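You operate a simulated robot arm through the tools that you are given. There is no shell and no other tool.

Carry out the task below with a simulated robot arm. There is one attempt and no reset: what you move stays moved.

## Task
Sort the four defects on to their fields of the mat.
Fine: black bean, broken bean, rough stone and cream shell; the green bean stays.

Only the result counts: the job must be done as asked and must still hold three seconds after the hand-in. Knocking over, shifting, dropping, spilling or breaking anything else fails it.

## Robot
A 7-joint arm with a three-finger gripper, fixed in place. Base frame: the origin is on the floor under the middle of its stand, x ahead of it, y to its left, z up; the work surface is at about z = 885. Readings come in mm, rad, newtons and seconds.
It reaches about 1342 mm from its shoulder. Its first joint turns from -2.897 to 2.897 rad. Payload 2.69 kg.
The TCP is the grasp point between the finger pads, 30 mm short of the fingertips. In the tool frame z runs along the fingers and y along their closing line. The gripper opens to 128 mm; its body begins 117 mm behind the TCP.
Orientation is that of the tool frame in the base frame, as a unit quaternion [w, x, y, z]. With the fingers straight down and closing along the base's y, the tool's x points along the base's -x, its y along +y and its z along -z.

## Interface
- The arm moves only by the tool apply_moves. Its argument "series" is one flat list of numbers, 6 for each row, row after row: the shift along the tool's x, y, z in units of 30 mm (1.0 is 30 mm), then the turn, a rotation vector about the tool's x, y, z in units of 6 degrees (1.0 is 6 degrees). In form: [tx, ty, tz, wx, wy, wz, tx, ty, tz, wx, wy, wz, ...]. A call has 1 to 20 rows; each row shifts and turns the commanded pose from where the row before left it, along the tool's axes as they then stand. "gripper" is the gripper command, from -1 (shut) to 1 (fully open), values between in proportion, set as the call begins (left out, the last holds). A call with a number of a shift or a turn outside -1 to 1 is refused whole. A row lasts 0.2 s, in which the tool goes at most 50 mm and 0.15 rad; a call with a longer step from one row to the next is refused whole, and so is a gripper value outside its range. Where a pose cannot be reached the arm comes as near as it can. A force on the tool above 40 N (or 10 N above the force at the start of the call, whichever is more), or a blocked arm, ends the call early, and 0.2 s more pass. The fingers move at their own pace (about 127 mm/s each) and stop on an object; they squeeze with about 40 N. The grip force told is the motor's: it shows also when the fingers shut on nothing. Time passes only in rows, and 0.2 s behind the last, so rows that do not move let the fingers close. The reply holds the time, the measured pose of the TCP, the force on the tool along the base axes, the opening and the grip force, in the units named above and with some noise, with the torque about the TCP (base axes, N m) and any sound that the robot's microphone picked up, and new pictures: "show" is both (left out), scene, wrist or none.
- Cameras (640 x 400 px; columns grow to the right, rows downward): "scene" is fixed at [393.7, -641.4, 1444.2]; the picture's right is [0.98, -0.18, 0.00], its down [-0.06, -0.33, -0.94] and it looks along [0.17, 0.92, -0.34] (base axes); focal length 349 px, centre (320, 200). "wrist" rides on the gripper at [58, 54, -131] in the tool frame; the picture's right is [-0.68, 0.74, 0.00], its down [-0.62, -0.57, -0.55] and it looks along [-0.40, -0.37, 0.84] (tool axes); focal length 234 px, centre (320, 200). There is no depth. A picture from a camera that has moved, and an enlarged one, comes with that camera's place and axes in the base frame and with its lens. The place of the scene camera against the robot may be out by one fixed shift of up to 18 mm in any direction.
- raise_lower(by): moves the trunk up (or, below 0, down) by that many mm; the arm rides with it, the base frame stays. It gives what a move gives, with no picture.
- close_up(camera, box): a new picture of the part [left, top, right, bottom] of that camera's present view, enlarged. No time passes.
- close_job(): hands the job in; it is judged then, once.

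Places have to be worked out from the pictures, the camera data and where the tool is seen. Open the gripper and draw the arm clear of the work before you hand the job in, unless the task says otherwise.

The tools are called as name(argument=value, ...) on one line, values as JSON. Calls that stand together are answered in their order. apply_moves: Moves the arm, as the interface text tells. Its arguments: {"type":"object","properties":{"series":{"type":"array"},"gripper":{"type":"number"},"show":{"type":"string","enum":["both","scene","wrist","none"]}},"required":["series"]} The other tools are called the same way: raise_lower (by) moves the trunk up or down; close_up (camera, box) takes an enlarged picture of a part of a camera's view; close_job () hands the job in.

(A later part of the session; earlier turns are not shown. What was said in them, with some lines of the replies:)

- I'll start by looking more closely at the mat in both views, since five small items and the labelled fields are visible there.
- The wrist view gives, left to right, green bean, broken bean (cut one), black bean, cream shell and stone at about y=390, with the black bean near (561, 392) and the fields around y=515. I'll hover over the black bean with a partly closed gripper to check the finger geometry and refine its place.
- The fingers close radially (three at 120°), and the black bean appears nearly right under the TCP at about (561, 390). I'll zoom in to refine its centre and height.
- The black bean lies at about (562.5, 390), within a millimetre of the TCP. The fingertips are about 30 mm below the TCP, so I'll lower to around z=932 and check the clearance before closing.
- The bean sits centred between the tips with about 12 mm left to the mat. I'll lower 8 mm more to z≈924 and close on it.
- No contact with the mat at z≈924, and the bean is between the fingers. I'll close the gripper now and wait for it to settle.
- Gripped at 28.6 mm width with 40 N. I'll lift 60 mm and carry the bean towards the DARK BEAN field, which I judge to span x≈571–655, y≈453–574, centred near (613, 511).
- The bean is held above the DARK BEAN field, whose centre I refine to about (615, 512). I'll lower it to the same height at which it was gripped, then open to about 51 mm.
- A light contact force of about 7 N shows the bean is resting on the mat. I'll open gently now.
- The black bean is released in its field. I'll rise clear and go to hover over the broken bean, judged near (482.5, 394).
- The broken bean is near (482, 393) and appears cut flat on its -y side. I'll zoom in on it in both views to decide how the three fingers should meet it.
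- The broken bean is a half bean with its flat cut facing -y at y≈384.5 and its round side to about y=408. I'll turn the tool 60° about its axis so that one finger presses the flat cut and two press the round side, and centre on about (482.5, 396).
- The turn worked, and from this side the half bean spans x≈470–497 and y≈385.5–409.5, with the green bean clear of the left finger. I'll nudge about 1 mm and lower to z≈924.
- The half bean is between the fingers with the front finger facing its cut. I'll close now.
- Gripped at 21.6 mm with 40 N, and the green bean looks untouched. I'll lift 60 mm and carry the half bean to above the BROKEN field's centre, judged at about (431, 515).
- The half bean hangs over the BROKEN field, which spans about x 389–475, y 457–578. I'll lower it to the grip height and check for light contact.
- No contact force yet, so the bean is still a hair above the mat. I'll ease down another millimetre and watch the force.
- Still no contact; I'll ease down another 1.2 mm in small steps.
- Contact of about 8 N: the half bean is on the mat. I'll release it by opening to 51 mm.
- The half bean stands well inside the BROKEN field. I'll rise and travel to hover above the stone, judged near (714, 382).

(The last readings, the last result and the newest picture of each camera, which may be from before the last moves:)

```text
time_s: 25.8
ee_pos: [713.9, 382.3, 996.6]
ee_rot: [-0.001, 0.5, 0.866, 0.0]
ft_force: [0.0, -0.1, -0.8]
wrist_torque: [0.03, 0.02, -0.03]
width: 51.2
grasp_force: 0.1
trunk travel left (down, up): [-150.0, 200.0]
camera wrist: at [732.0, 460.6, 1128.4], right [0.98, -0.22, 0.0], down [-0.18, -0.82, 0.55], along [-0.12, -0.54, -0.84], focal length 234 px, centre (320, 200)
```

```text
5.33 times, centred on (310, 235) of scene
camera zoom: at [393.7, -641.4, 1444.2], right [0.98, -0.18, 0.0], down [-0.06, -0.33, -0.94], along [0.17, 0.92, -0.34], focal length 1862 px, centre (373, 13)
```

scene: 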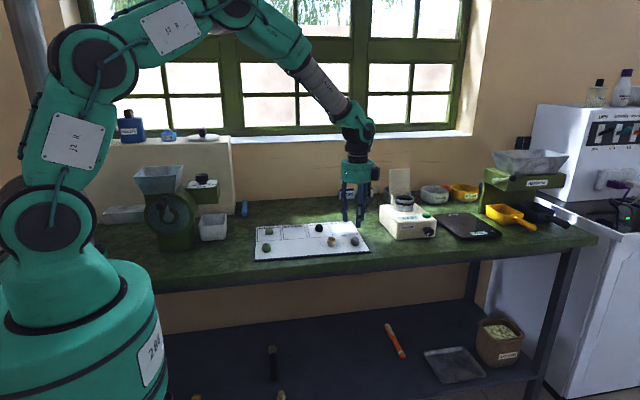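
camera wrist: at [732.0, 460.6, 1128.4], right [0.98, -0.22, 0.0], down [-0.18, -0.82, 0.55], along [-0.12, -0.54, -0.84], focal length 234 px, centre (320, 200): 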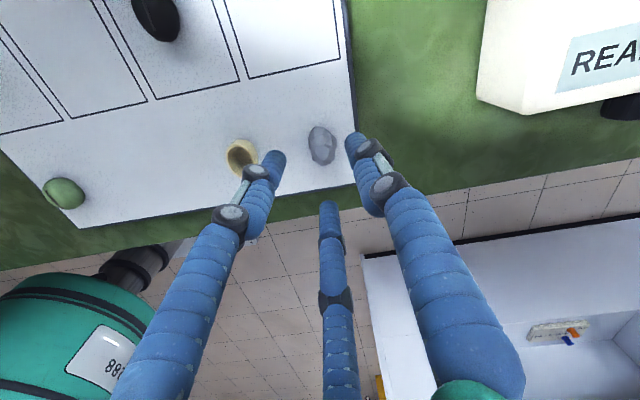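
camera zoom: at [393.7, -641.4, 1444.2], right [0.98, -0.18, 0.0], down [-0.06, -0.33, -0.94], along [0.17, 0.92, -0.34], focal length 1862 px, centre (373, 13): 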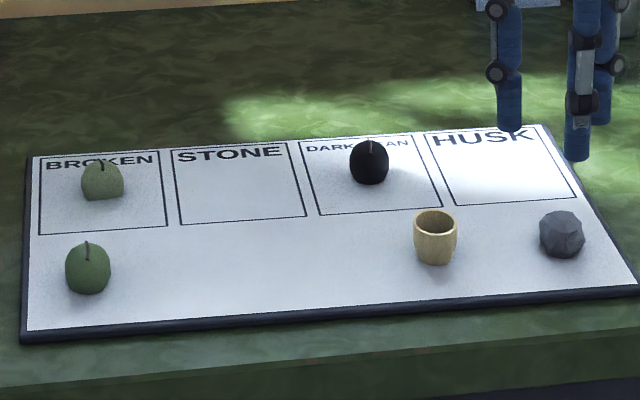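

The stone's centre is near (716.5, 379), about 27 mm wide and 38 mm long along y. I'll shift to about (716.8, 377), open to 64 mm and lower to z≈923.

apply_moves(series=[-0.201, -0.012, 0, 0, 0, 0, 0, 0, 0.6, 0, 0, 0, 0, 0, 0.6, 0, 0, 0, 0, 0, 0.6, 0, 0, 0, 0, 0, 0.3, 0, 0, 0, 0, 0, 0, 0, 0, 0], gripper=0.0, show="both")

close_up(camera="wrist", box=[220, 110, 400, 220])

close_up(camera="scene", box=[320, 210, 380, 260])

```text
time_s: 27.2
ee_pos: [715.8, 377.5, 934.2]
ee_rot: [0.0, 0.5, 0.866, 0.0]
ft_force: [0.7, -0.1, 0.4]
wrist_torque: [0.02, 0.03, 0.02]
width: 64.0
grasp_force: 0.1
trunk travel left (down, up): [-150.0, 200.0]
camera wrist: at [734.3, 455.4, 1065.8], right [0.98, -0.22, 0.0], down [-0.18, -0.82, 0.55], along [-0.12, -0.54, -0.84], focal length 234 px, centre (320, 200)
```

scene: 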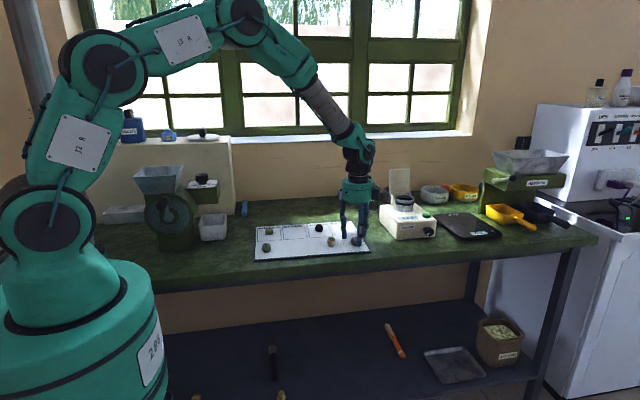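
wrist: 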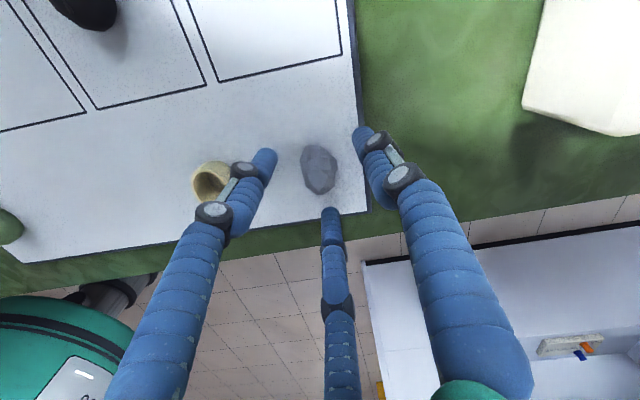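

```text
3.56 times, centred on (310, 165) of wrist
camera zoom: at [734.3, 455.4, 1065.8], right [0.98, -0.22, 0.0], down [-0.18, -0.82, 0.55], along [-0.12, -0.54, -0.84], focal length 833 px, centre (356, 324)
```

zoom: 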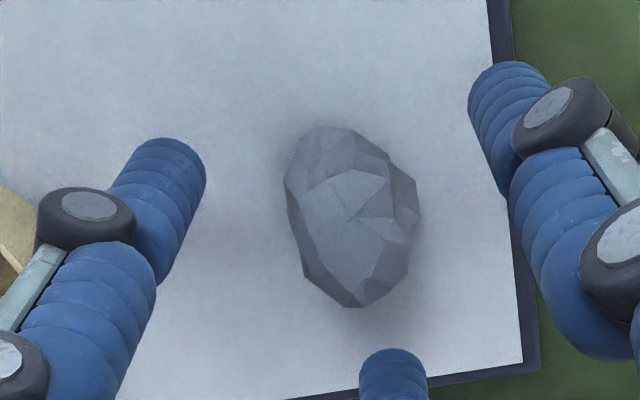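

```text
8.00 times, centred on (350, 235) of scene
camera zoom: at [393.7, -641.4, 1444.2], right [0.98, -0.18, 0.0], down [-0.06, -0.33, -0.94], along [0.17, 0.92, -0.34], focal length 2792 px, centre (80, -80)
```

zoom: 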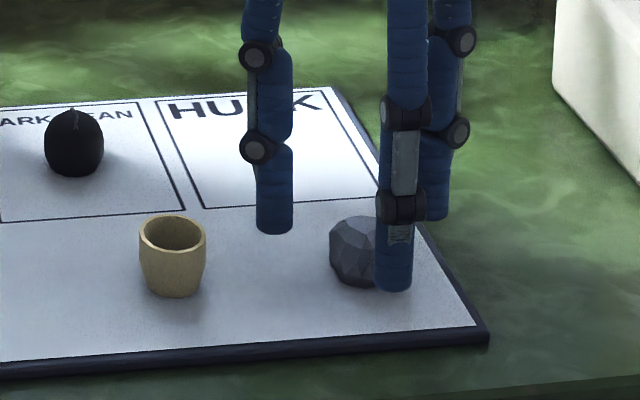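

The stone is centred between the fingers. I'll lower the last 11 mm and then close.

apply_moves(series=[0, 0, 0.2, 0, 0, 0, 0, 0, 0.16, 0, 0, 0, 0, 0, 0, 0, 0, 0], gripper=0.0, show="none")

apply_moves(series=[0, 0, 0, 0, 0, 0, 0, 0, 0, 0, 0, 0, 0, 0, 0, 0, 0, 0, 0, 0, 0, 0, 0, 0], gripper=-0.7, show="both")

close_up(camera="wrist", box=[220, 110, 400, 220])

close_up(camera="scene", box=[320, 210, 380, 260])

```text
time_s: 28.0
ee_pos: [716.7, 377.4, 923.3]
ee_rot: [-0.001, 0.501, 0.866, 0.0]
ft_force: [-0.1, 0.2, -0.5]
wrist_torque: [-0.01, 0.0, -0.01]
width: 63.9
grasp_force: 0.0
trunk travel left (down, up): [-150.0, 200.0]
```

```text
time_s: 29.0
ee_pos: [715.8, 377.8, 923.6]
ee_rot: [0.0, 0.5, 0.866, 0.0]
ft_force: [-0.1, -0.2, 0.0]
wrist_torque: [0.01, 0.0, 0.0]
width: 28.2
grasp_force: 40.2
trunk travel left (down, up): [-150.0, 200.0]
camera wrist: at [734.1, 455.2, 1054.9], right [0.98, -0.22, 0.0], down [-0.18, -0.82, 0.55], along [-0.12, -0.54, -0.84], focal length 234 px, centre (320, 200)
```

scene: 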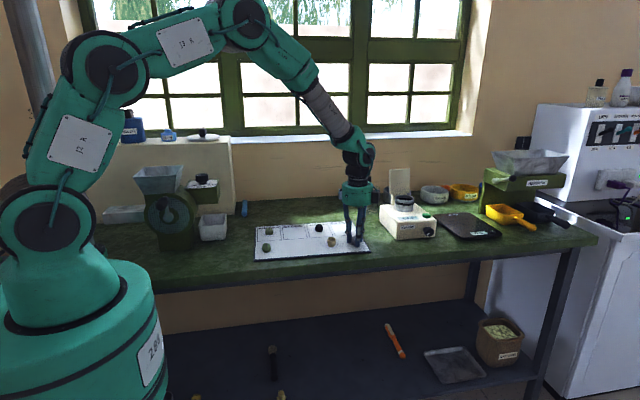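
wrist: 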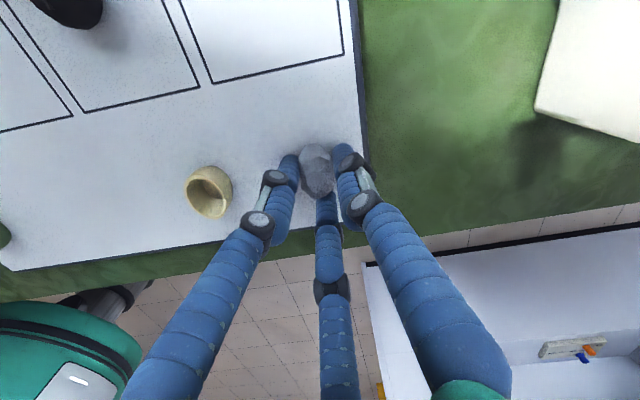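

```text
3.56 times, centred on (310, 165) of wrist
camera zoom: at [734.1, 455.2, 1054.9], right [0.98, -0.22, 0.0], down [-0.18, -0.82, 0.55], along [-0.12, -0.54, -0.84], focal length 833 px, centre (356, 324)
```

zoom: 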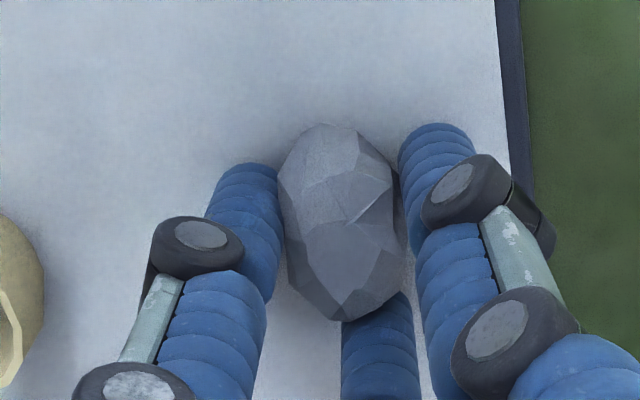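

```text
8.00 times, centred on (350, 235) of scene
camera zoom: at [393.7, -641.4, 1444.2], right [0.98, -0.18, 0.0], down [-0.06, -0.33, -0.94], along [0.17, 0.92, -0.34], focal length 2792 px, centre (80, -80)
```

zoom: 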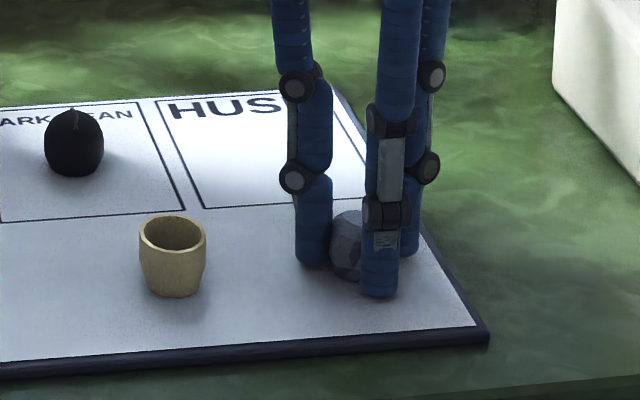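

Stone gripped at 28 mm with 40 N. I'll lift 66 mm and carry it to above the STONE field, judged to be centred at about (521, 515).

apply_moves(series=[0, 0, -0.4, 0, 0, 0, 0, 0, -0.9, 0, 0, 0, 0, 0, -0.9, 0, 0, 0, 0.797, -0.375, 0, 0, 0, 0, 0.797, -0.375, 0, 0, 0, 0, 0.797, -0.375, 0, 0, 0, 0, 0.797, -0.375, 0, 0, 0, 0, 0.797, -0.375, 0, 0, 0, 0, 0.797, -0.375, 0, 0, 0, 0, 0.797, -0.375, 0, 0, 0, 0, 0.797, -0.375, 0, 0, 0, 0, 0.797, -0.375, 0, 0, 0, 0, 0, 0, 0, 0, 0, 0], gripper=-0.7, show="both")

close_up(camera="scene", box=[250, 190, 370, 270])

```text
time_s: 31.8
ee_pos: [521.1, 513.1, 988.8]
ee_rot: [0.0, 0.5, 0.866, 0.0]
ft_force: [-0.1, -0.1, -0.3]
wrist_torque: [-0.02, -0.06, 0.01]
width: 28.9
grasp_force: 40.3
trunk travel left (down, up): [-150.0, 200.0]
camera wrist: at [538.7, 591.1, 1120.7], right [0.98, -0.22, 0.0], down [-0.18, -0.82, 0.55], along [-0.12, -0.54, -0.84], focal length 234 px, centre (320, 200)
```

scene: 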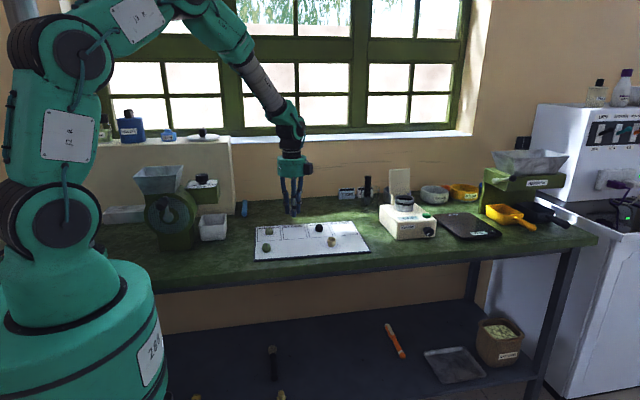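
wrist: 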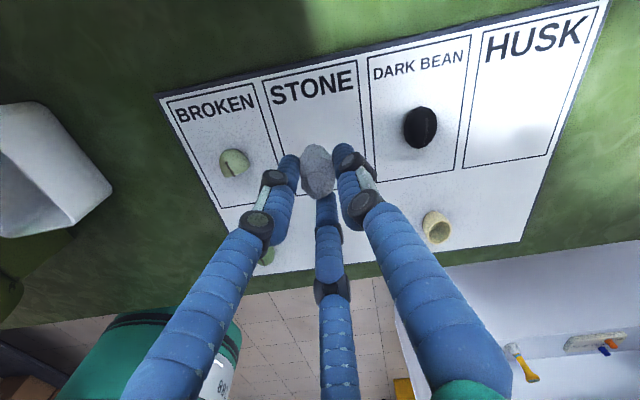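

```text
5.00 times, centred on (310, 230) of scene
camera zoom: at [393.7, -641.4, 1444.2], right [0.98, -0.18, 0.0], down [-0.06, -0.33, -0.94], along [0.17, 0.92, -0.34], focal length 1745 px, centre (370, 50)
```

zoom: 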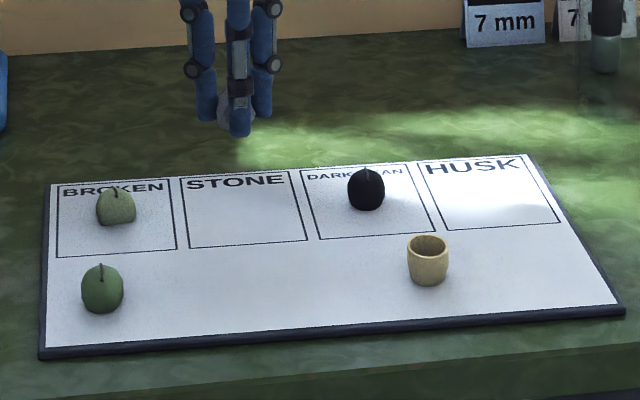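

The stone hangs over the STONE field (about x 481–565, y 456–576). I'll lower it to just about the grip height and watch for contact.

apply_moves(series=[-0.03, 0.05, 0.5, 0, 0, 0, 0, 0, 0.5, 0, 0, 0, 0, 0, 0.5, 0, 0, 0, 0, 0, 0.5, 0, 0, 0, 0, 0, 0.09, 0, 0, 0, 0, 0, 0.09, 0, 0, 0, 0, 0, 0, 0, 0, 0], gripper=-0.7, show="none")

```text
time_s: 33.4
ee_pos: [522.2, 513.6, 925.4]
ee_rot: [0.0, 0.5, 0.866, -0.001]
ft_force: [0.4, 0.2, 0.1]
wrist_torque: [-0.03, 0.02, -0.01]
width: 28.7
grasp_force: 40.0
trunk travel left (down, up): [-150.0, 200.0]
```

No contact yet at z≈924.5. I'll ease down in tiny steps until the stone touches the mat.

apply_moves(series=[0, 0, 0.02, 0, 0, 0, 0, 0, 0.02, 0, 0, 0, 0, 0, 0, 0, 0, 0], gripper=-0.7, show="none")

```text
time_s: 34.2
ee_pos: [523.4, 512.4, 923.4]
ee_rot: [0.0, 0.5, 0.866, 0.001]
ft_force: [-0.8, -0.5, -0.2]
wrist_torque: [0.0, -0.05, 0.03]
width: 28.5
grasp_force: 40.4
trunk travel left (down, up): [-150.0, 200.0]
```

apply_moves(series=[0, 0, 0.02, 0, 0, 0, 0, 0, 0.02, 0, 0, 0, 0, 0, 0, 0, 0, 0], gripper=-0.7, show="scene")

close_up(camera="scene", box=[265, 205, 325, 255])

```text
time_s: 35.0
ee_pos: [523.5, 514.5, 923.0]
ee_rot: [-0.001, 0.5, 0.866, 0.0]
ft_force: [-0.1, -0.2, 4.0]
wrist_torque: [0.08, 0.02, 0.0]
width: 27.9
grasp_force: 39.8
trunk travel left (down, up): [-150.0, 200.0]
```

scene: 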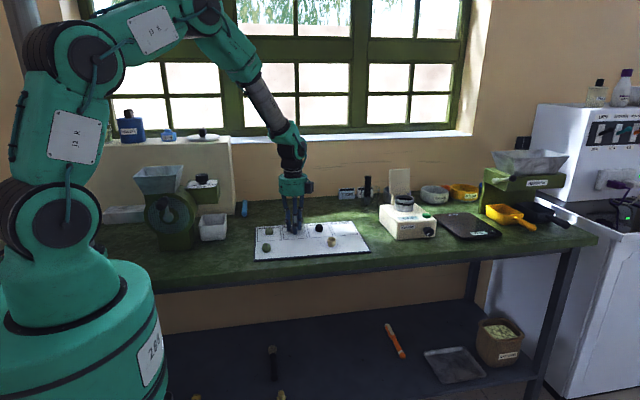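

```text
8.00 times, centred on (295, 230) of scene
camera zoom: at [393.7, -641.4, 1444.2], right [0.98, -0.18, 0.0], down [-0.06, -0.33, -0.94], along [0.17, 0.92, -0.34], focal length 2792 px, centre (520, -40)
```

zoom: 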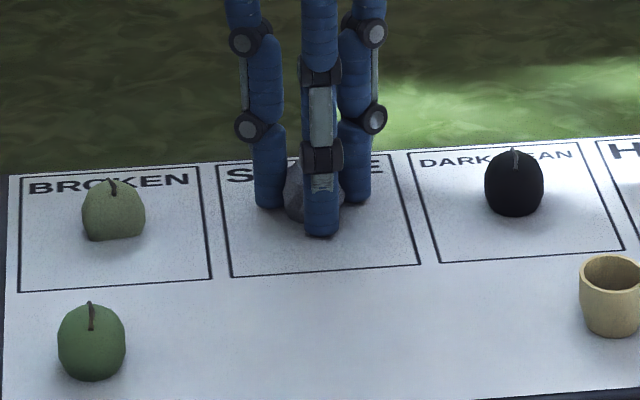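

About 4 N of contact: the stone touches the mat well inside STONE. I'll open to release it.

apply_moves(series=[0, 0, 0, 0, 0, 0, 0, 0, 0, 0, 0, 0, 0, 0, 0, 0, 0, 0], gripper=0.0, show="wrist")

close_up(camera="scene", box=[265, 205, 325, 255])

close_up(camera="wrist", box=[220, 110, 400, 220])

```text
time_s: 35.8
ee_pos: [523.0, 513.1, 922.4]
ee_rot: [0.0, 0.5, 0.866, 0.0]
ft_force: [-0.1, -0.1, -0.3]
wrist_torque: [0.01, 0.01, -0.02]
width: 64.0
grasp_force: 0.1
trunk travel left (down, up): [-150.0, 200.0]
camera wrist: at [541.4, 591.3, 1053.6], right [0.98, -0.22, 0.0], down [-0.18, -0.82, 0.55], along [-0.12, -0.54, -0.84], focal length 234 px, centre (320, 200)
```

wrist: 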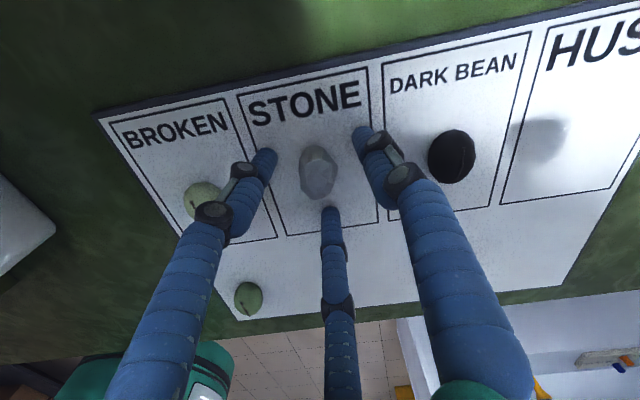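

```text
8.00 times, centred on (295, 230) of scene
camera zoom: at [393.7, -641.4, 1444.2], right [0.98, -0.18, 0.0], down [-0.06, -0.33, -0.94], along [0.17, 0.92, -0.34], focal length 2792 px, centre (520, -40)
```

zoom: 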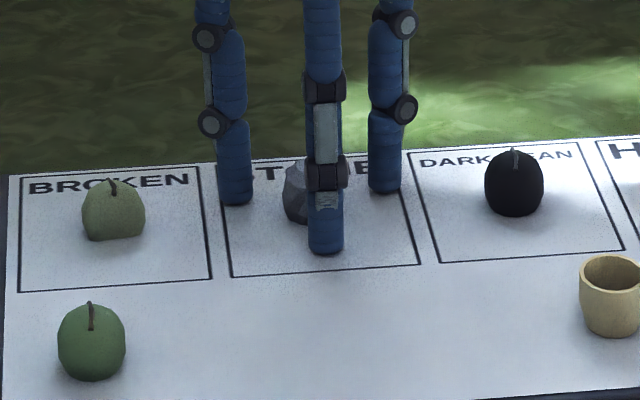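

```text
3.56 times, centred on (310, 165) of wrist
camera zoom: at [541.4, 591.3, 1053.6], right [0.98, -0.22, 0.0], down [-0.18, -0.82, 0.55], along [-0.12, -0.54, -0.84], focal length 833 px, centre (356, 324)
```

zoom: 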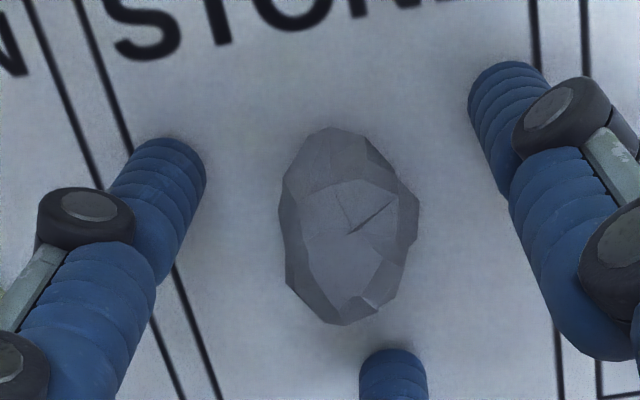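

The stone lies flat inside its field. I'll rise and go to hover over the cream shell, judged near (636.5, 385).

apply_moves(series=[0, 0, -0.5, 0, 0, 0, 0, 0, -1, 0, 0, 0, 0, 0, -1, 0, 0, 0, -0.931, 0.191, 0, 0, 0, 0, -0.931, 0.191, 0, 0, 0, 0, -0.931, 0.191, 0, 0, 0, 0, -0.931, 0.191, 0, 0, 0, 0, -0.931, 0.191, 0, 0, 0, 0, -0.931, 0.191, 0, 0, 0, 0, 0, 0, 0, 0, 0, 0], gripper=-0.1, show="both")

close_up(camera="wrist", box=[240, 80, 400, 180])

close_up(camera="scene", box=[310, 230, 350, 255])

```text
time_s: 38.0
ee_pos: [636.4, 386.1, 997.4]
ee_rot: [0.0, 0.5, 0.866, 0.0]
ft_force: [0.4, -0.1, -0.6]
wrist_torque: [0.01, 0.02, 0.02]
width: 57.6
grasp_force: 0.1
trunk travel left (down, up): [-150.0, 200.0]
camera wrist: at [655.0, 463.6, 1128.6], right [0.98, -0.22, 0.0], down [-0.18, -0.82, 0.55], along [-0.12, -0.54, -0.84], focal length 234 px, centre (320, 200)
```

scene: 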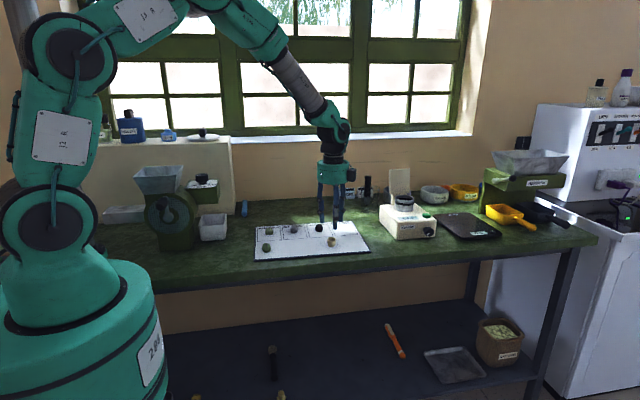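
wrist: 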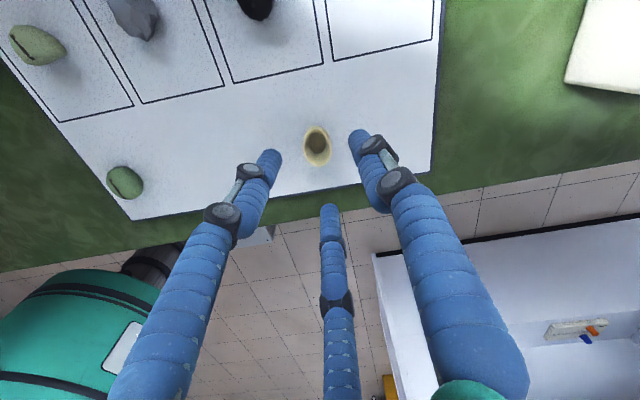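

```text
4.00 times, centred on (320, 130) of wrist
camera zoom: at [655.0, 463.6, 1128.6], right [0.98, -0.22, 0.0], down [-0.18, -0.82, 0.55], along [-0.12, -0.54, -0.84], focal length 937 px, centre (320, 480)
```

zoom: 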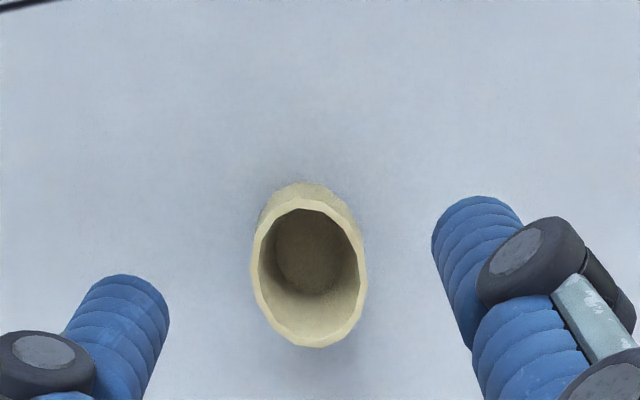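

```text
16.00 times, centred on (330, 242) of scene
camera zoom: at [393.7, -641.4, 1444.2], right [0.98, -0.18, 0.0], down [-0.06, -0.33, -0.94], along [0.17, 0.92, -0.34], focal length 5584 px, centre (160, -480)
```

zoom: 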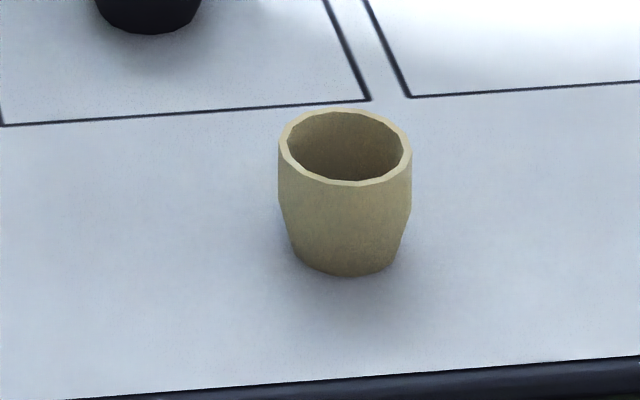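

The shell is a small upright cup, about 27 mm by 35 mm across, centred near (635, 386). I'll shift about 2 mm and lower to z≈924, keeping the fingers open.

apply_moves(series=[-0.007, -0.062, 0, 0, 0, 0, 0, 0, 0.6, 0, 0, 0, 0, 0, 0.6, 0, 0, 0, 0, 0, 0.6, 0, 0, 0, 0, 0, 0.4, 0, 0, 0, 0, 0, 0.23, 0, 0, 0, 0, 0, 0, 0, 0, 0], gripper=-0.1, show="both")

close_up(camera="wrist", box=[220, 110, 400, 220])

close_up(camera="scene", box=[310, 220, 350, 255])

```text
time_s: 39.6
ee_pos: [635.4, 384.9, 924.2]
ee_rot: [0.0, 0.499, 0.866, 0.001]
ft_force: [0.2, -0.1, 0.3]
wrist_torque: [0.0, 0.01, 0.01]
width: 57.7
grasp_force: 0.1
trunk travel left (down, up): [-150.0, 200.0]
camera wrist: at [653.3, 462.8, 1055.5], right [0.98, -0.22, 0.0], down [-0.18, -0.82, 0.55], along [-0.12, -0.54, -0.84], focal length 234 px, centre (320, 200)
```

scene: 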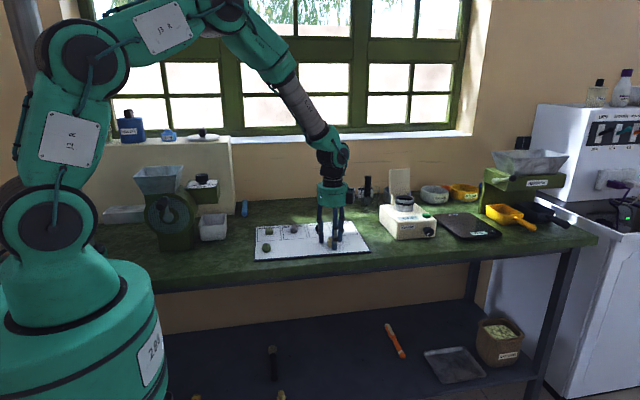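
wrist: 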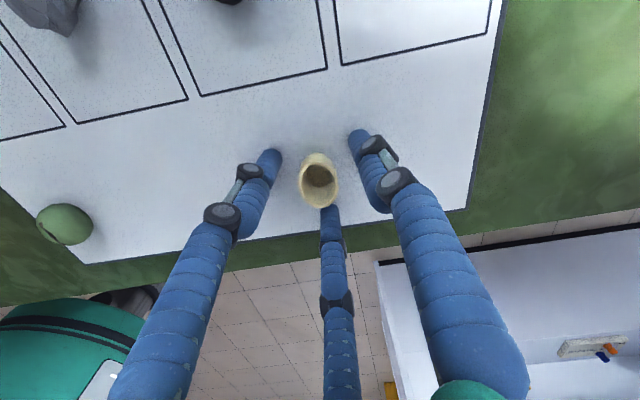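

```text
3.56 times, centred on (310, 165) of wrist
camera zoom: at [653.3, 462.8, 1055.5], right [0.98, -0.22, 0.0], down [-0.18, -0.82, 0.55], along [-0.12, -0.54, -0.84], focal length 833 px, centre (356, 324)
```

zoom: 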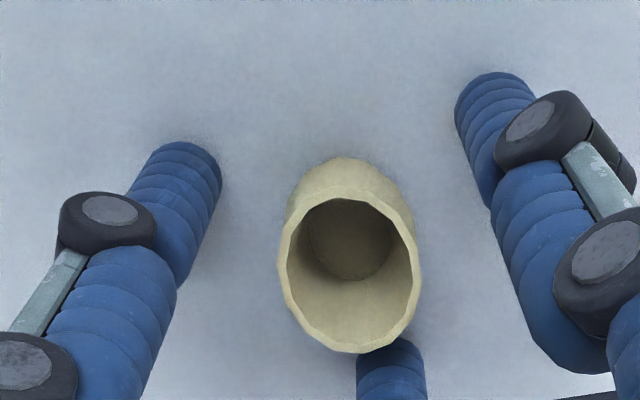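

```text
11.43 times, centred on (330, 238) of scene
camera zoom: at [393.7, -641.4, 1444.2], right [0.98, -0.18, 0.0], down [-0.06, -0.33, -0.94], along [0.17, 0.92, -0.34], focal length 3989 px, centre (206, -229)
```

zoom: 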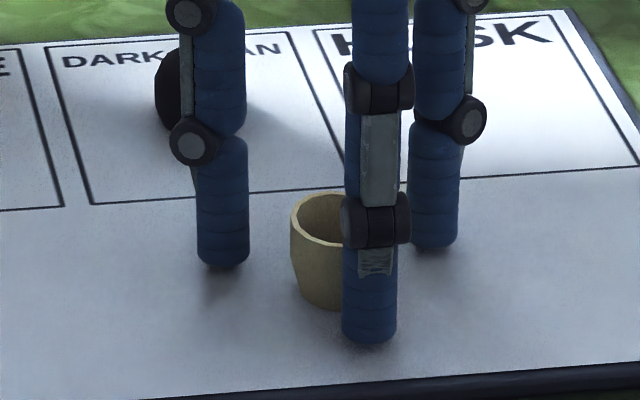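

The shell sits between the fingers. I'll close in stages to keep the squeeze light, first to about 34 mm.

apply_moves(series=[0, 0, 0, 0, 0, 0, 0, 0, 0, 0, 0, 0], gripper=-0.47, show="wrist")

close_up(camera="wrist", box=[220, 110, 400, 220])

```text
time_s: 40.2
ee_pos: [635.5, 384.4, 923.7]
ee_rot: [0.0, 0.5, 0.866, 0.0]
ft_force: [0.1, 0.0, -0.3]
wrist_torque: [0.04, 0.03, 0.0]
width: 34.0
grasp_force: 0.1
trunk travel left (down, up): [-150.0, 200.0]
camera wrist: at [653.2, 462.7, 1055.5], right [0.98, -0.22, 0.0], down [-0.18, -0.82, 0.55], along [-0.12, -0.54, -0.84], focal length 234 px, centre (320, 200)
```

wrist: 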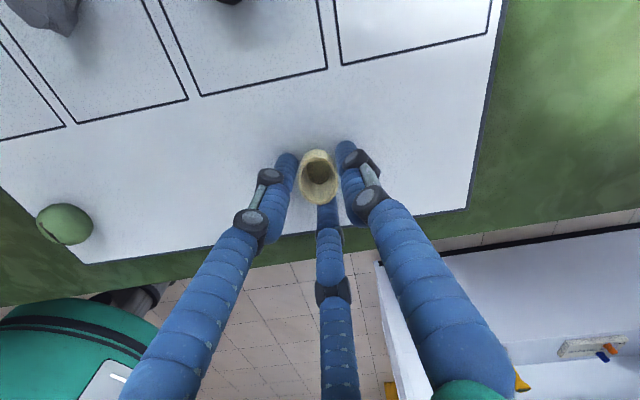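

```text
3.56 times, centred on (310, 165) of wrist
camera zoom: at [653.2, 462.7, 1055.5], right [0.98, -0.22, 0.0], down [-0.18, -0.82, 0.55], along [-0.12, -0.54, -0.84], focal length 833 px, centre (356, 324)
```

zoom: 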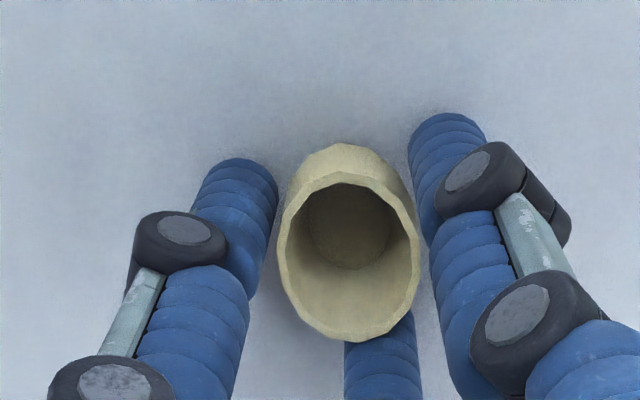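

The front finger has nudged the shell slightly towards centre with no grip force yet. I'll close in small further steps.

apply_moves(series=[0, 0, 0, 0, 0, 0], gripper=-0.53, show="none")

apply_moves(series=[0, 0, 0, 0, 0, 0], gripper=-0.57, show="wrist")

close_up(camera="wrist", box=[220, 110, 400, 220])

```text
time_s: 40.6
ee_pos: [635.4, 384.1, 924.7]
ee_rot: [0.0, 0.499, 0.866, 0.001]
ft_force: [-0.2, 0.3, -0.1]
wrist_torque: [-0.01, -0.02, 0.01]
width: 30.7
grasp_force: 0.6
trunk travel left (down, up): [-150.0, 200.0]
```

```text
time_s: 41.0
ee_pos: [633.7, 384.4, 925.3]
ee_rot: [0.0, 0.5, 0.866, 0.0]
ft_force: [0.0, -1.0, 0.1]
wrist_torque: [0.02, 0.0, 0.01]
width: 28.9
grasp_force: 40.0
trunk travel left (down, up): [-150.0, 200.0]
camera wrist: at [653.2, 462.7, 1055.5], right [0.98, -0.22, 0.0], down [-0.18, -0.82, 0.55], along [-0.12, -0.54, -0.84], focal length 234 px, centre (320, 200)
```

wrist: 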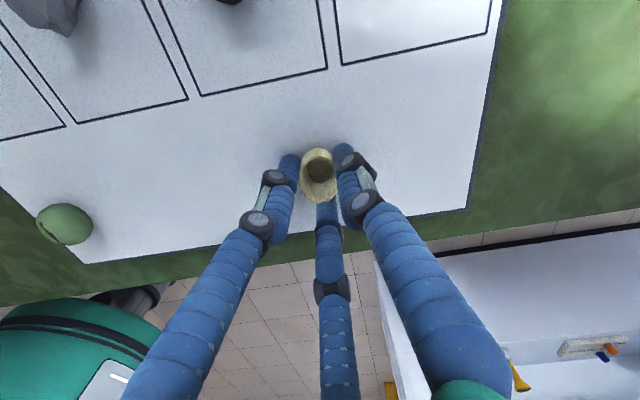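

```text
3.56 times, centred on (310, 165) of wrist
camera zoom: at [653.2, 462.7, 1055.5], right [0.98, -0.22, 0.0], down [-0.18, -0.82, 0.55], along [-0.12, -0.54, -0.84], focal length 833 px, centre (356, 324)
```

zoom: 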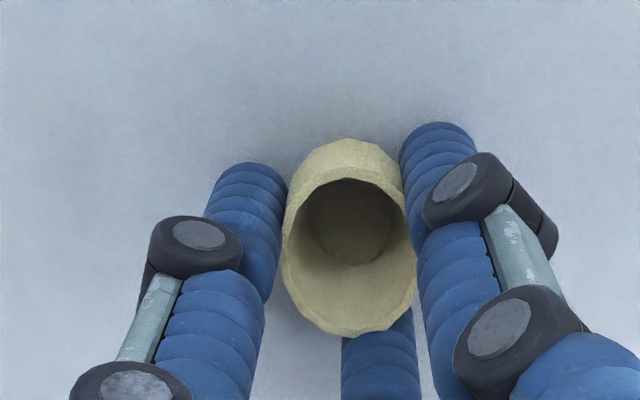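

The shell is held at 28.9 mm and looks whole and upright. I'll lift it 60 mm and carry it to above the HUSK field, judged to be centred at about (708, 509).

apply_moves(series=[0, 0, -0.3, 0, 0, 0, 0, 0, -0.8, 0, 0, 0, 0, 0, -0.9, 0, 0, 0, 0.389, 0.693, 0, 0, 0, 0, 0.389, 0.693, 0, 0, 0, 0, 0.389, 0.693, 0, 0, 0, 0, 0.389, 0.693, 0, 0, 0, 0, 0.389, 0.693, 0, 0, 0, 0, 0.389, 0.693, 0, 0, 0, 0, 0, 0, 0, 0, 0, 0], gripper=-0.57, show="both")

close_up(camera="scene", box=[250, 190, 370, 270])

close_up(camera="wrist", box=[220, 60, 400, 220])

```text
time_s: 43.2
ee_pos: [707.8, 507.5, 984.8]
ee_rot: [0.0, 0.5, 0.866, 0.0]
ft_force: [0.4, -0.8, -0.7]
wrist_torque: [-0.03, 0.02, 0.0]
width: 28.8
grasp_force: 40.3
trunk travel left (down, up): [-150.0, 200.0]
camera wrist: at [726.5, 585.6, 1115.3], right [0.98, -0.22, 0.0], down [-0.18, -0.82, 0.55], along [-0.12, -0.54, -0.84], focal length 234 px, centre (320, 200)
```

scene: 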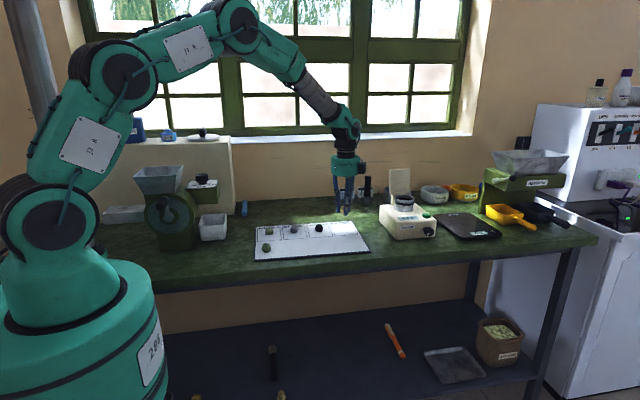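
wrist: 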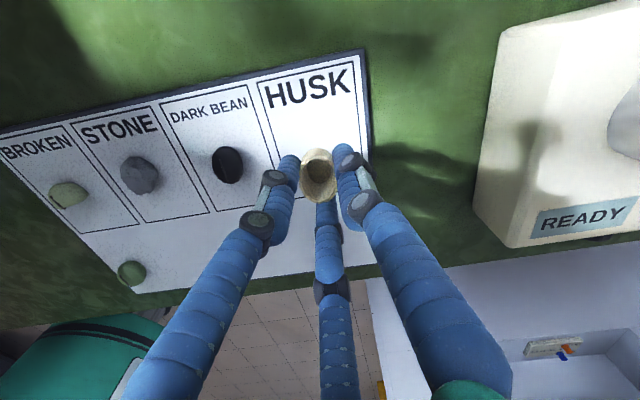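

```text
5.00 times, centred on (310, 230) of scene
camera zoom: at [393.7, -641.4, 1444.2], right [0.98, -0.18, 0.0], down [-0.06, -0.33, -0.94], along [0.17, 0.92, -0.34], focal length 1745 px, centre (370, 50)
```

zoom: 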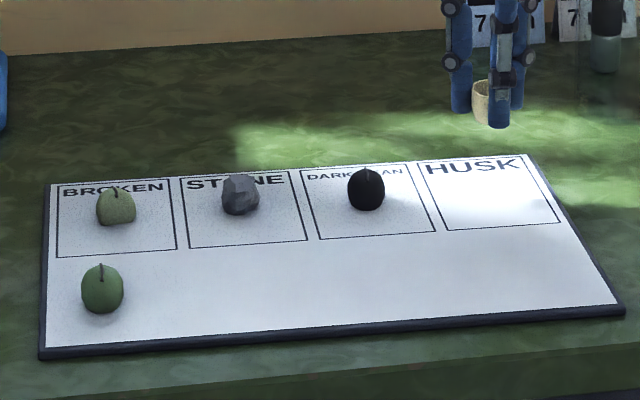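

```text
2.50 times, centred on (310, 140) of wrist
camera zoom: at [726.5, 585.6, 1115.3], right [0.98, -0.22, 0.0], down [-0.18, -0.82, 0.55], along [-0.12, -0.54, -0.84], focal length 585 px, centre (345, 350)
```

zoom: 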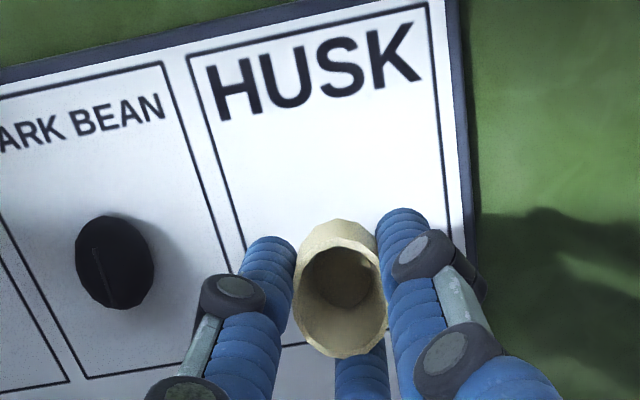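

The shell is upright and over the HUSK field, whose centre works out to about (708, 510). I'll lower it to near the grip height.

apply_moves(series=[0.02, 0.01, 0.48, 0, 0, 0, 0, 0, 0.48, 0, 0, 0, 0, 0, 0.48, 0, 0, 0, 0, 0, 0.48, 0, 0, 0, 0, 0, 0.03, 0, 0, 0, 0, 0, 0.03, 0, 0, 0, 0, 0, 0, 0, 0, 0], gripper=-0.57, show="none")

```text
time_s: 44.8
ee_pos: [707.0, 508.0, 925.5]
ee_rot: [0.0, 0.5, 0.866, 0.0]
ft_force: [0.4, -0.5, -0.6]
wrist_torque: [0.0, 0.01, -0.02]
width: 28.8
grasp_force: 39.7
trunk travel left (down, up): [-150.0, 200.0]
```

No contact yet at about z=924.5; I'll ease down in tiny steps.

apply_moves(series=[0, 0, 0.02, 0, 0, 0, 0, 0, 0.02, 0, 0, 0, 0, 0, 0, 0, 0, 0], gripper=-0.57, show="none")

```text
time_s: 45.6
ee_pos: [707.7, 509.8, 923.2]
ee_rot: [0.0, 0.5, 0.866, 0.0]
ft_force: [-0.5, -0.3, 3.2]
wrist_torque: [-0.02, 0.02, 0.03]
width: 29.8
grasp_force: 9.3
trunk travel left (down, up): [-150.0, 200.0]
```

Contact of about 3 N is showing, and the grip reading dropped to 9 N. I'll take a look before releasing.

close_up(camera="wrist", box=[220, 60, 400, 220])

close_up(camera="scene", box=[320, 205, 370, 250])

```text
2.50 times, centred on (310, 140) of wrist
camera zoom: at [726.0, 585.9, 1055.1], right [0.98, -0.22, 0.0], down [-0.18, -0.82, 0.55], along [-0.12, -0.54, -0.84], focal length 585 px, centre (345, 350)
```

zoom: 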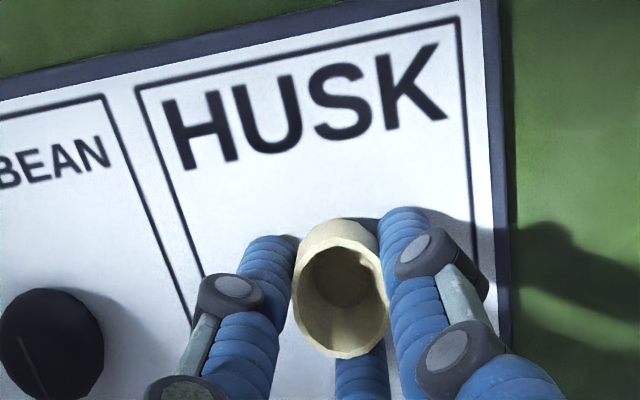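

```text
8.89 times, centred on (345, 228) of scene
camera zoom: at [393.7, -641.4, 1444.2], right [0.98, -0.18, 0.0], down [-0.06, -0.33, -0.94], along [0.17, 0.92, -0.34], focal length 3102 px, centre (98, -44)
```

zoom: 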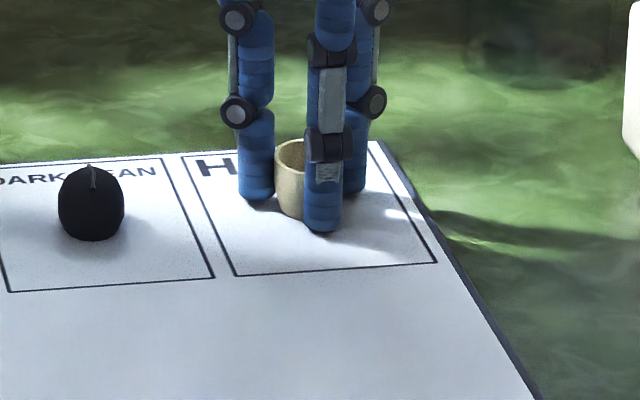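

The shell stands upright on the mat inside HUSK. I'll open the fingers to release it.

apply_moves(series=[0, 0, 0, 0, 0, 0, 0, 0, 0, 0, 0, 0, 0, 0, 0, 0, 0, 0], gripper=-0.1, show="both")

close_up(camera="wrist", box=[220, 60, 400, 220])

close_up(camera="scene", box=[320, 205, 370, 250])

```text
time_s: 46.4
ee_pos: [708.2, 507.2, 924.1]
ee_rot: [0.0, 0.5, 0.866, 0.0]
ft_force: [0.7, -0.1, -0.4]
wrist_torque: [-0.03, -0.01, 0.0]
width: 57.8
grasp_force: 0.0
trunk travel left (down, up): [-150.0, 200.0]
camera wrist: at [726.0, 585.9, 1054.8], right [0.98, -0.22, 0.0], down [-0.18, -0.82, 0.55], along [-0.12, -0.54, -0.84], focal length 234 px, centre (320, 200)
```

scene: 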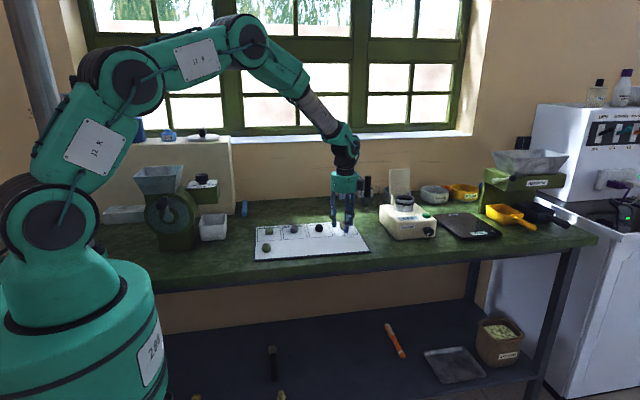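
wrist: 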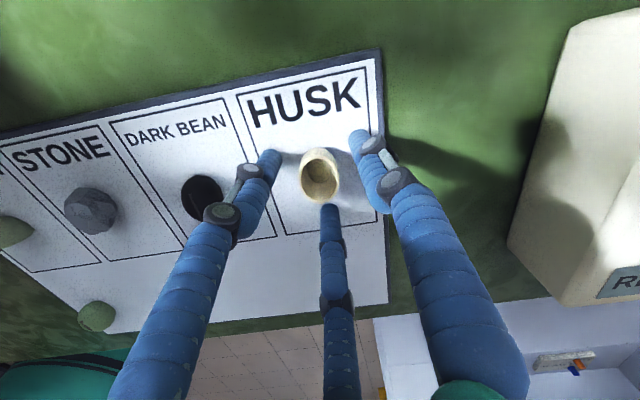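

```text
2.50 times, centred on (310, 140) of wrist
camera zoom: at [726.0, 585.9, 1054.8], right [0.98, -0.22, 0.0], down [-0.18, -0.82, 0.55], along [-0.12, -0.54, -0.84], focal length 585 px, centre (345, 350)
```

zoom: 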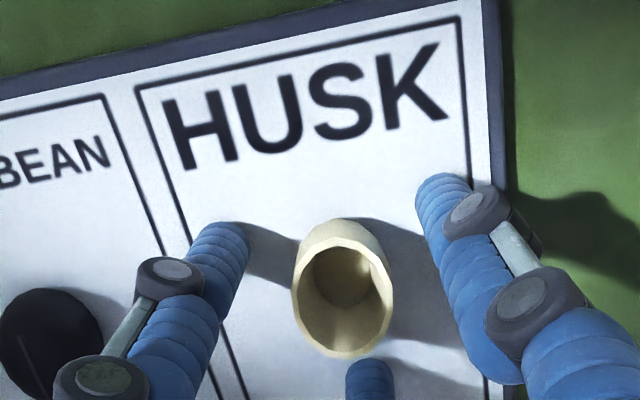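

```text
8.89 times, centred on (345, 228) of scene
camera zoom: at [393.7, -641.4, 1444.2], right [0.98, -0.18, 0.0], down [-0.06, -0.33, -0.94], along [0.17, 0.92, -0.34], focal length 3102 px, centre (98, -44)
```

zoom: 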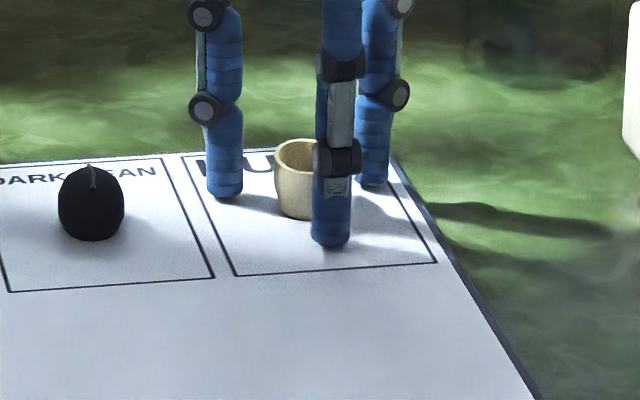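

The shell stands free in HUSK. I'll rise straight up well clear and open the gripper fully at height, then check all the fields.

apply_moves(series=[0, 0, -0.4, 0, 0, 0, 0, 0, -0.8, 0, 0, 0, 0, 0, -1, 0, 0, 0, 0, 0, -1, 0, 0, 0, 0, 0, -1, 0, 0, 0, 0, 0, -1, 0, 0, 0, 0, 0, -1, 0, 0, 0, 0, 0, 0, 0, 0, 0], gripper=-0.1, show="both")

close_up(camera="scene", box=[250, 200, 380, 270])

close_up(camera="wrist", box=[100, 40, 400, 240])

```text
time_s: 48.2
ee_pos: [708.0, 507.9, 1110.2]
ee_rot: [0.001, 0.499, 0.867, 0.001]
ft_force: [-0.6, -1.3, 1.7]
wrist_torque: [0.0, 0.01, -0.01]
width: 57.5
grasp_force: 0.1
trunk travel left (down, up): [-150.0, 200.0]
camera wrist: at [726.3, 586.2, 1241.8], right [0.98, -0.22, 0.0], down [-0.18, -0.82, 0.55], along [-0.12, -0.54, -0.84], focal length 234 px, centre (320, 200)
```

scene: 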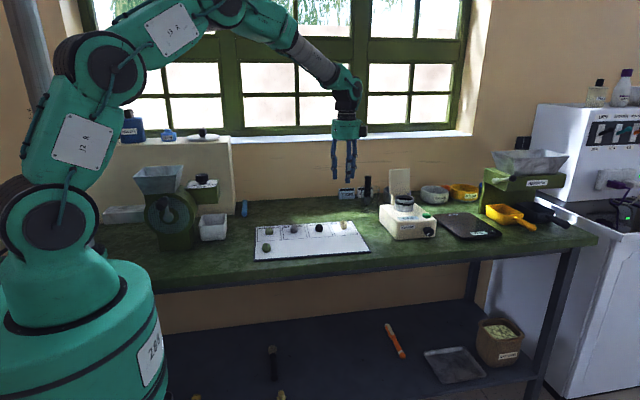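
wrist: 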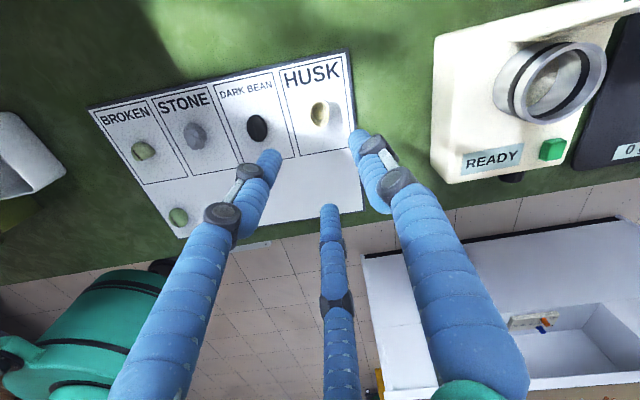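

```text
4.92 times, centred on (315, 235) of scene
camera zoom: at [393.7, -641.4, 1444.2], right [0.98, -0.18, 0.0], down [-0.06, -0.33, -0.94], along [0.17, 0.92, -0.34], focal length 1718 px, centre (345, 28)
```

zoom: 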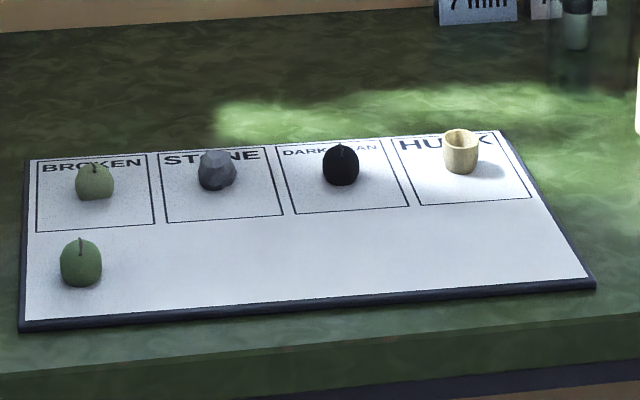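

```text
2.00 times, centred on (250, 140) of wrist
camera zoom: at [726.3, 586.2, 1241.8], right [0.98, -0.22, 0.0], down [-0.18, -0.82, 0.55], along [-0.12, -0.54, -0.84], focal length 468 px, centre (460, 320)
```

zoom: 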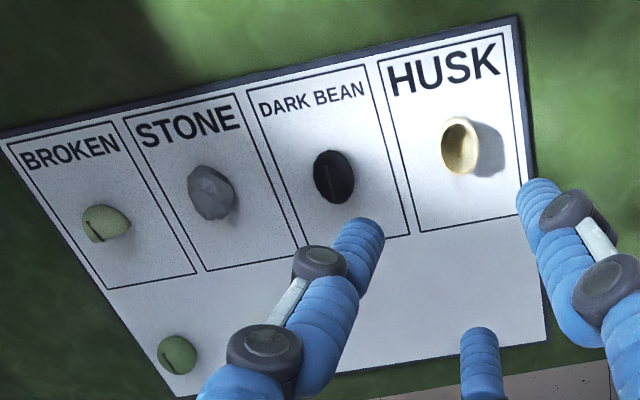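

All four defects stand inside their fields, and the green bean is exactly where it began. I'll open the gripper fully and draw the arm further up and back, clear of the work.

apply_moves(series=[0, 0, -1, 0, 0, 0, 0, 0, -1, 0, 0, 0, 0.5, -0.8, -0.5, 0, 0, 0, 0.5, -0.8, 0, 0, 0, 0, 0.5, -0.8, 0, 0, 0, 0, 0.5, -0.8, 0, 0, 0, 0, 0, 0, 0, 0, 0, 0, 0, 0, 0, 0, 0, 0], gripper=1.0, show="both")

close_up(camera="scene", box=[250, 200, 380, 270])

```text
time_s: 50.0
ee_pos: [594.2, 511.1, 1183.5]
ee_rot: [0.0, 0.501, 0.865, 0.0]
ft_force: [-0.1, -0.2, 0.1]
wrist_torque: [-0.04, 0.02, 0.03]
width: 127.7
grasp_force: 0.1
trunk travel left (down, up): [-150.0, 200.0]
camera wrist: at [612.8, 590.1, 1315.4], right [0.98, -0.22, 0.0], down [-0.18, -0.82, 0.55], along [-0.12, -0.54, -0.84], focal length 234 px, centre (320, 200)
```

scene: 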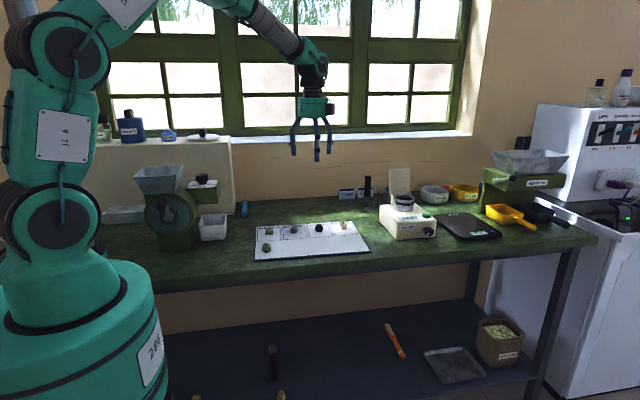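
wrist: 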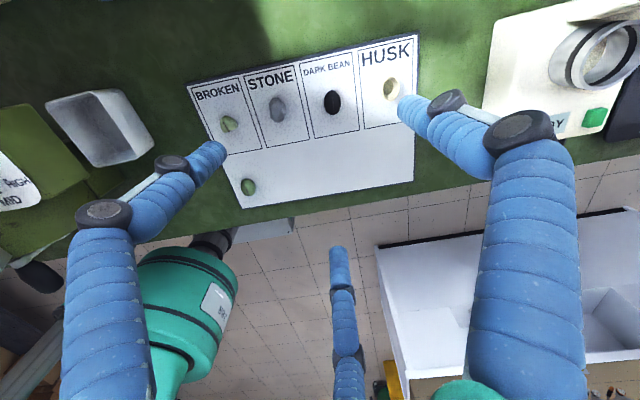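

```text
4.92 times, centred on (315, 235) of scene
camera zoom: at [393.7, -641.4, 1444.2], right [0.98, -0.18, 0.0], down [-0.06, -0.33, -0.94], along [0.17, 0.92, -0.34], focal length 1718 px, centre (345, 28)
```

zoom: 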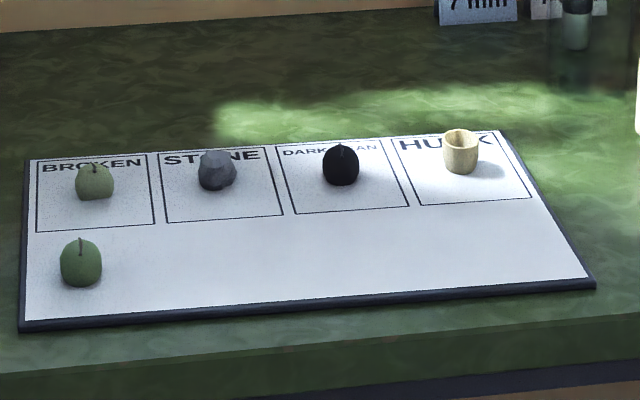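

The picture is steady: the broken bean, stone, black bean and shell rest in BROKEN, STONE, DARK BEAN and HUSK, and the green bean hasn't moved. The gripper is open and the arm is clear, so I'm handing the job in.

close_job()

```text
The job is handed in.
```

I've sorted all four defects onto their fields and handed the job in. I haven't seen the judging result.

| Item | Field |
|---|---|
| Broken bean | BROKEN |
| Rough stone | STONE |
| Black bean | DARK BEAN |
| Cream shell | HUSK |

In the last pictures before hand-in, all four rested inside their outlines, with the shell upright and whole. The green bean was still where it started. I saw nothing else on the bench moved or knocked over. The gripper was fully open and the arm was well above the mat.
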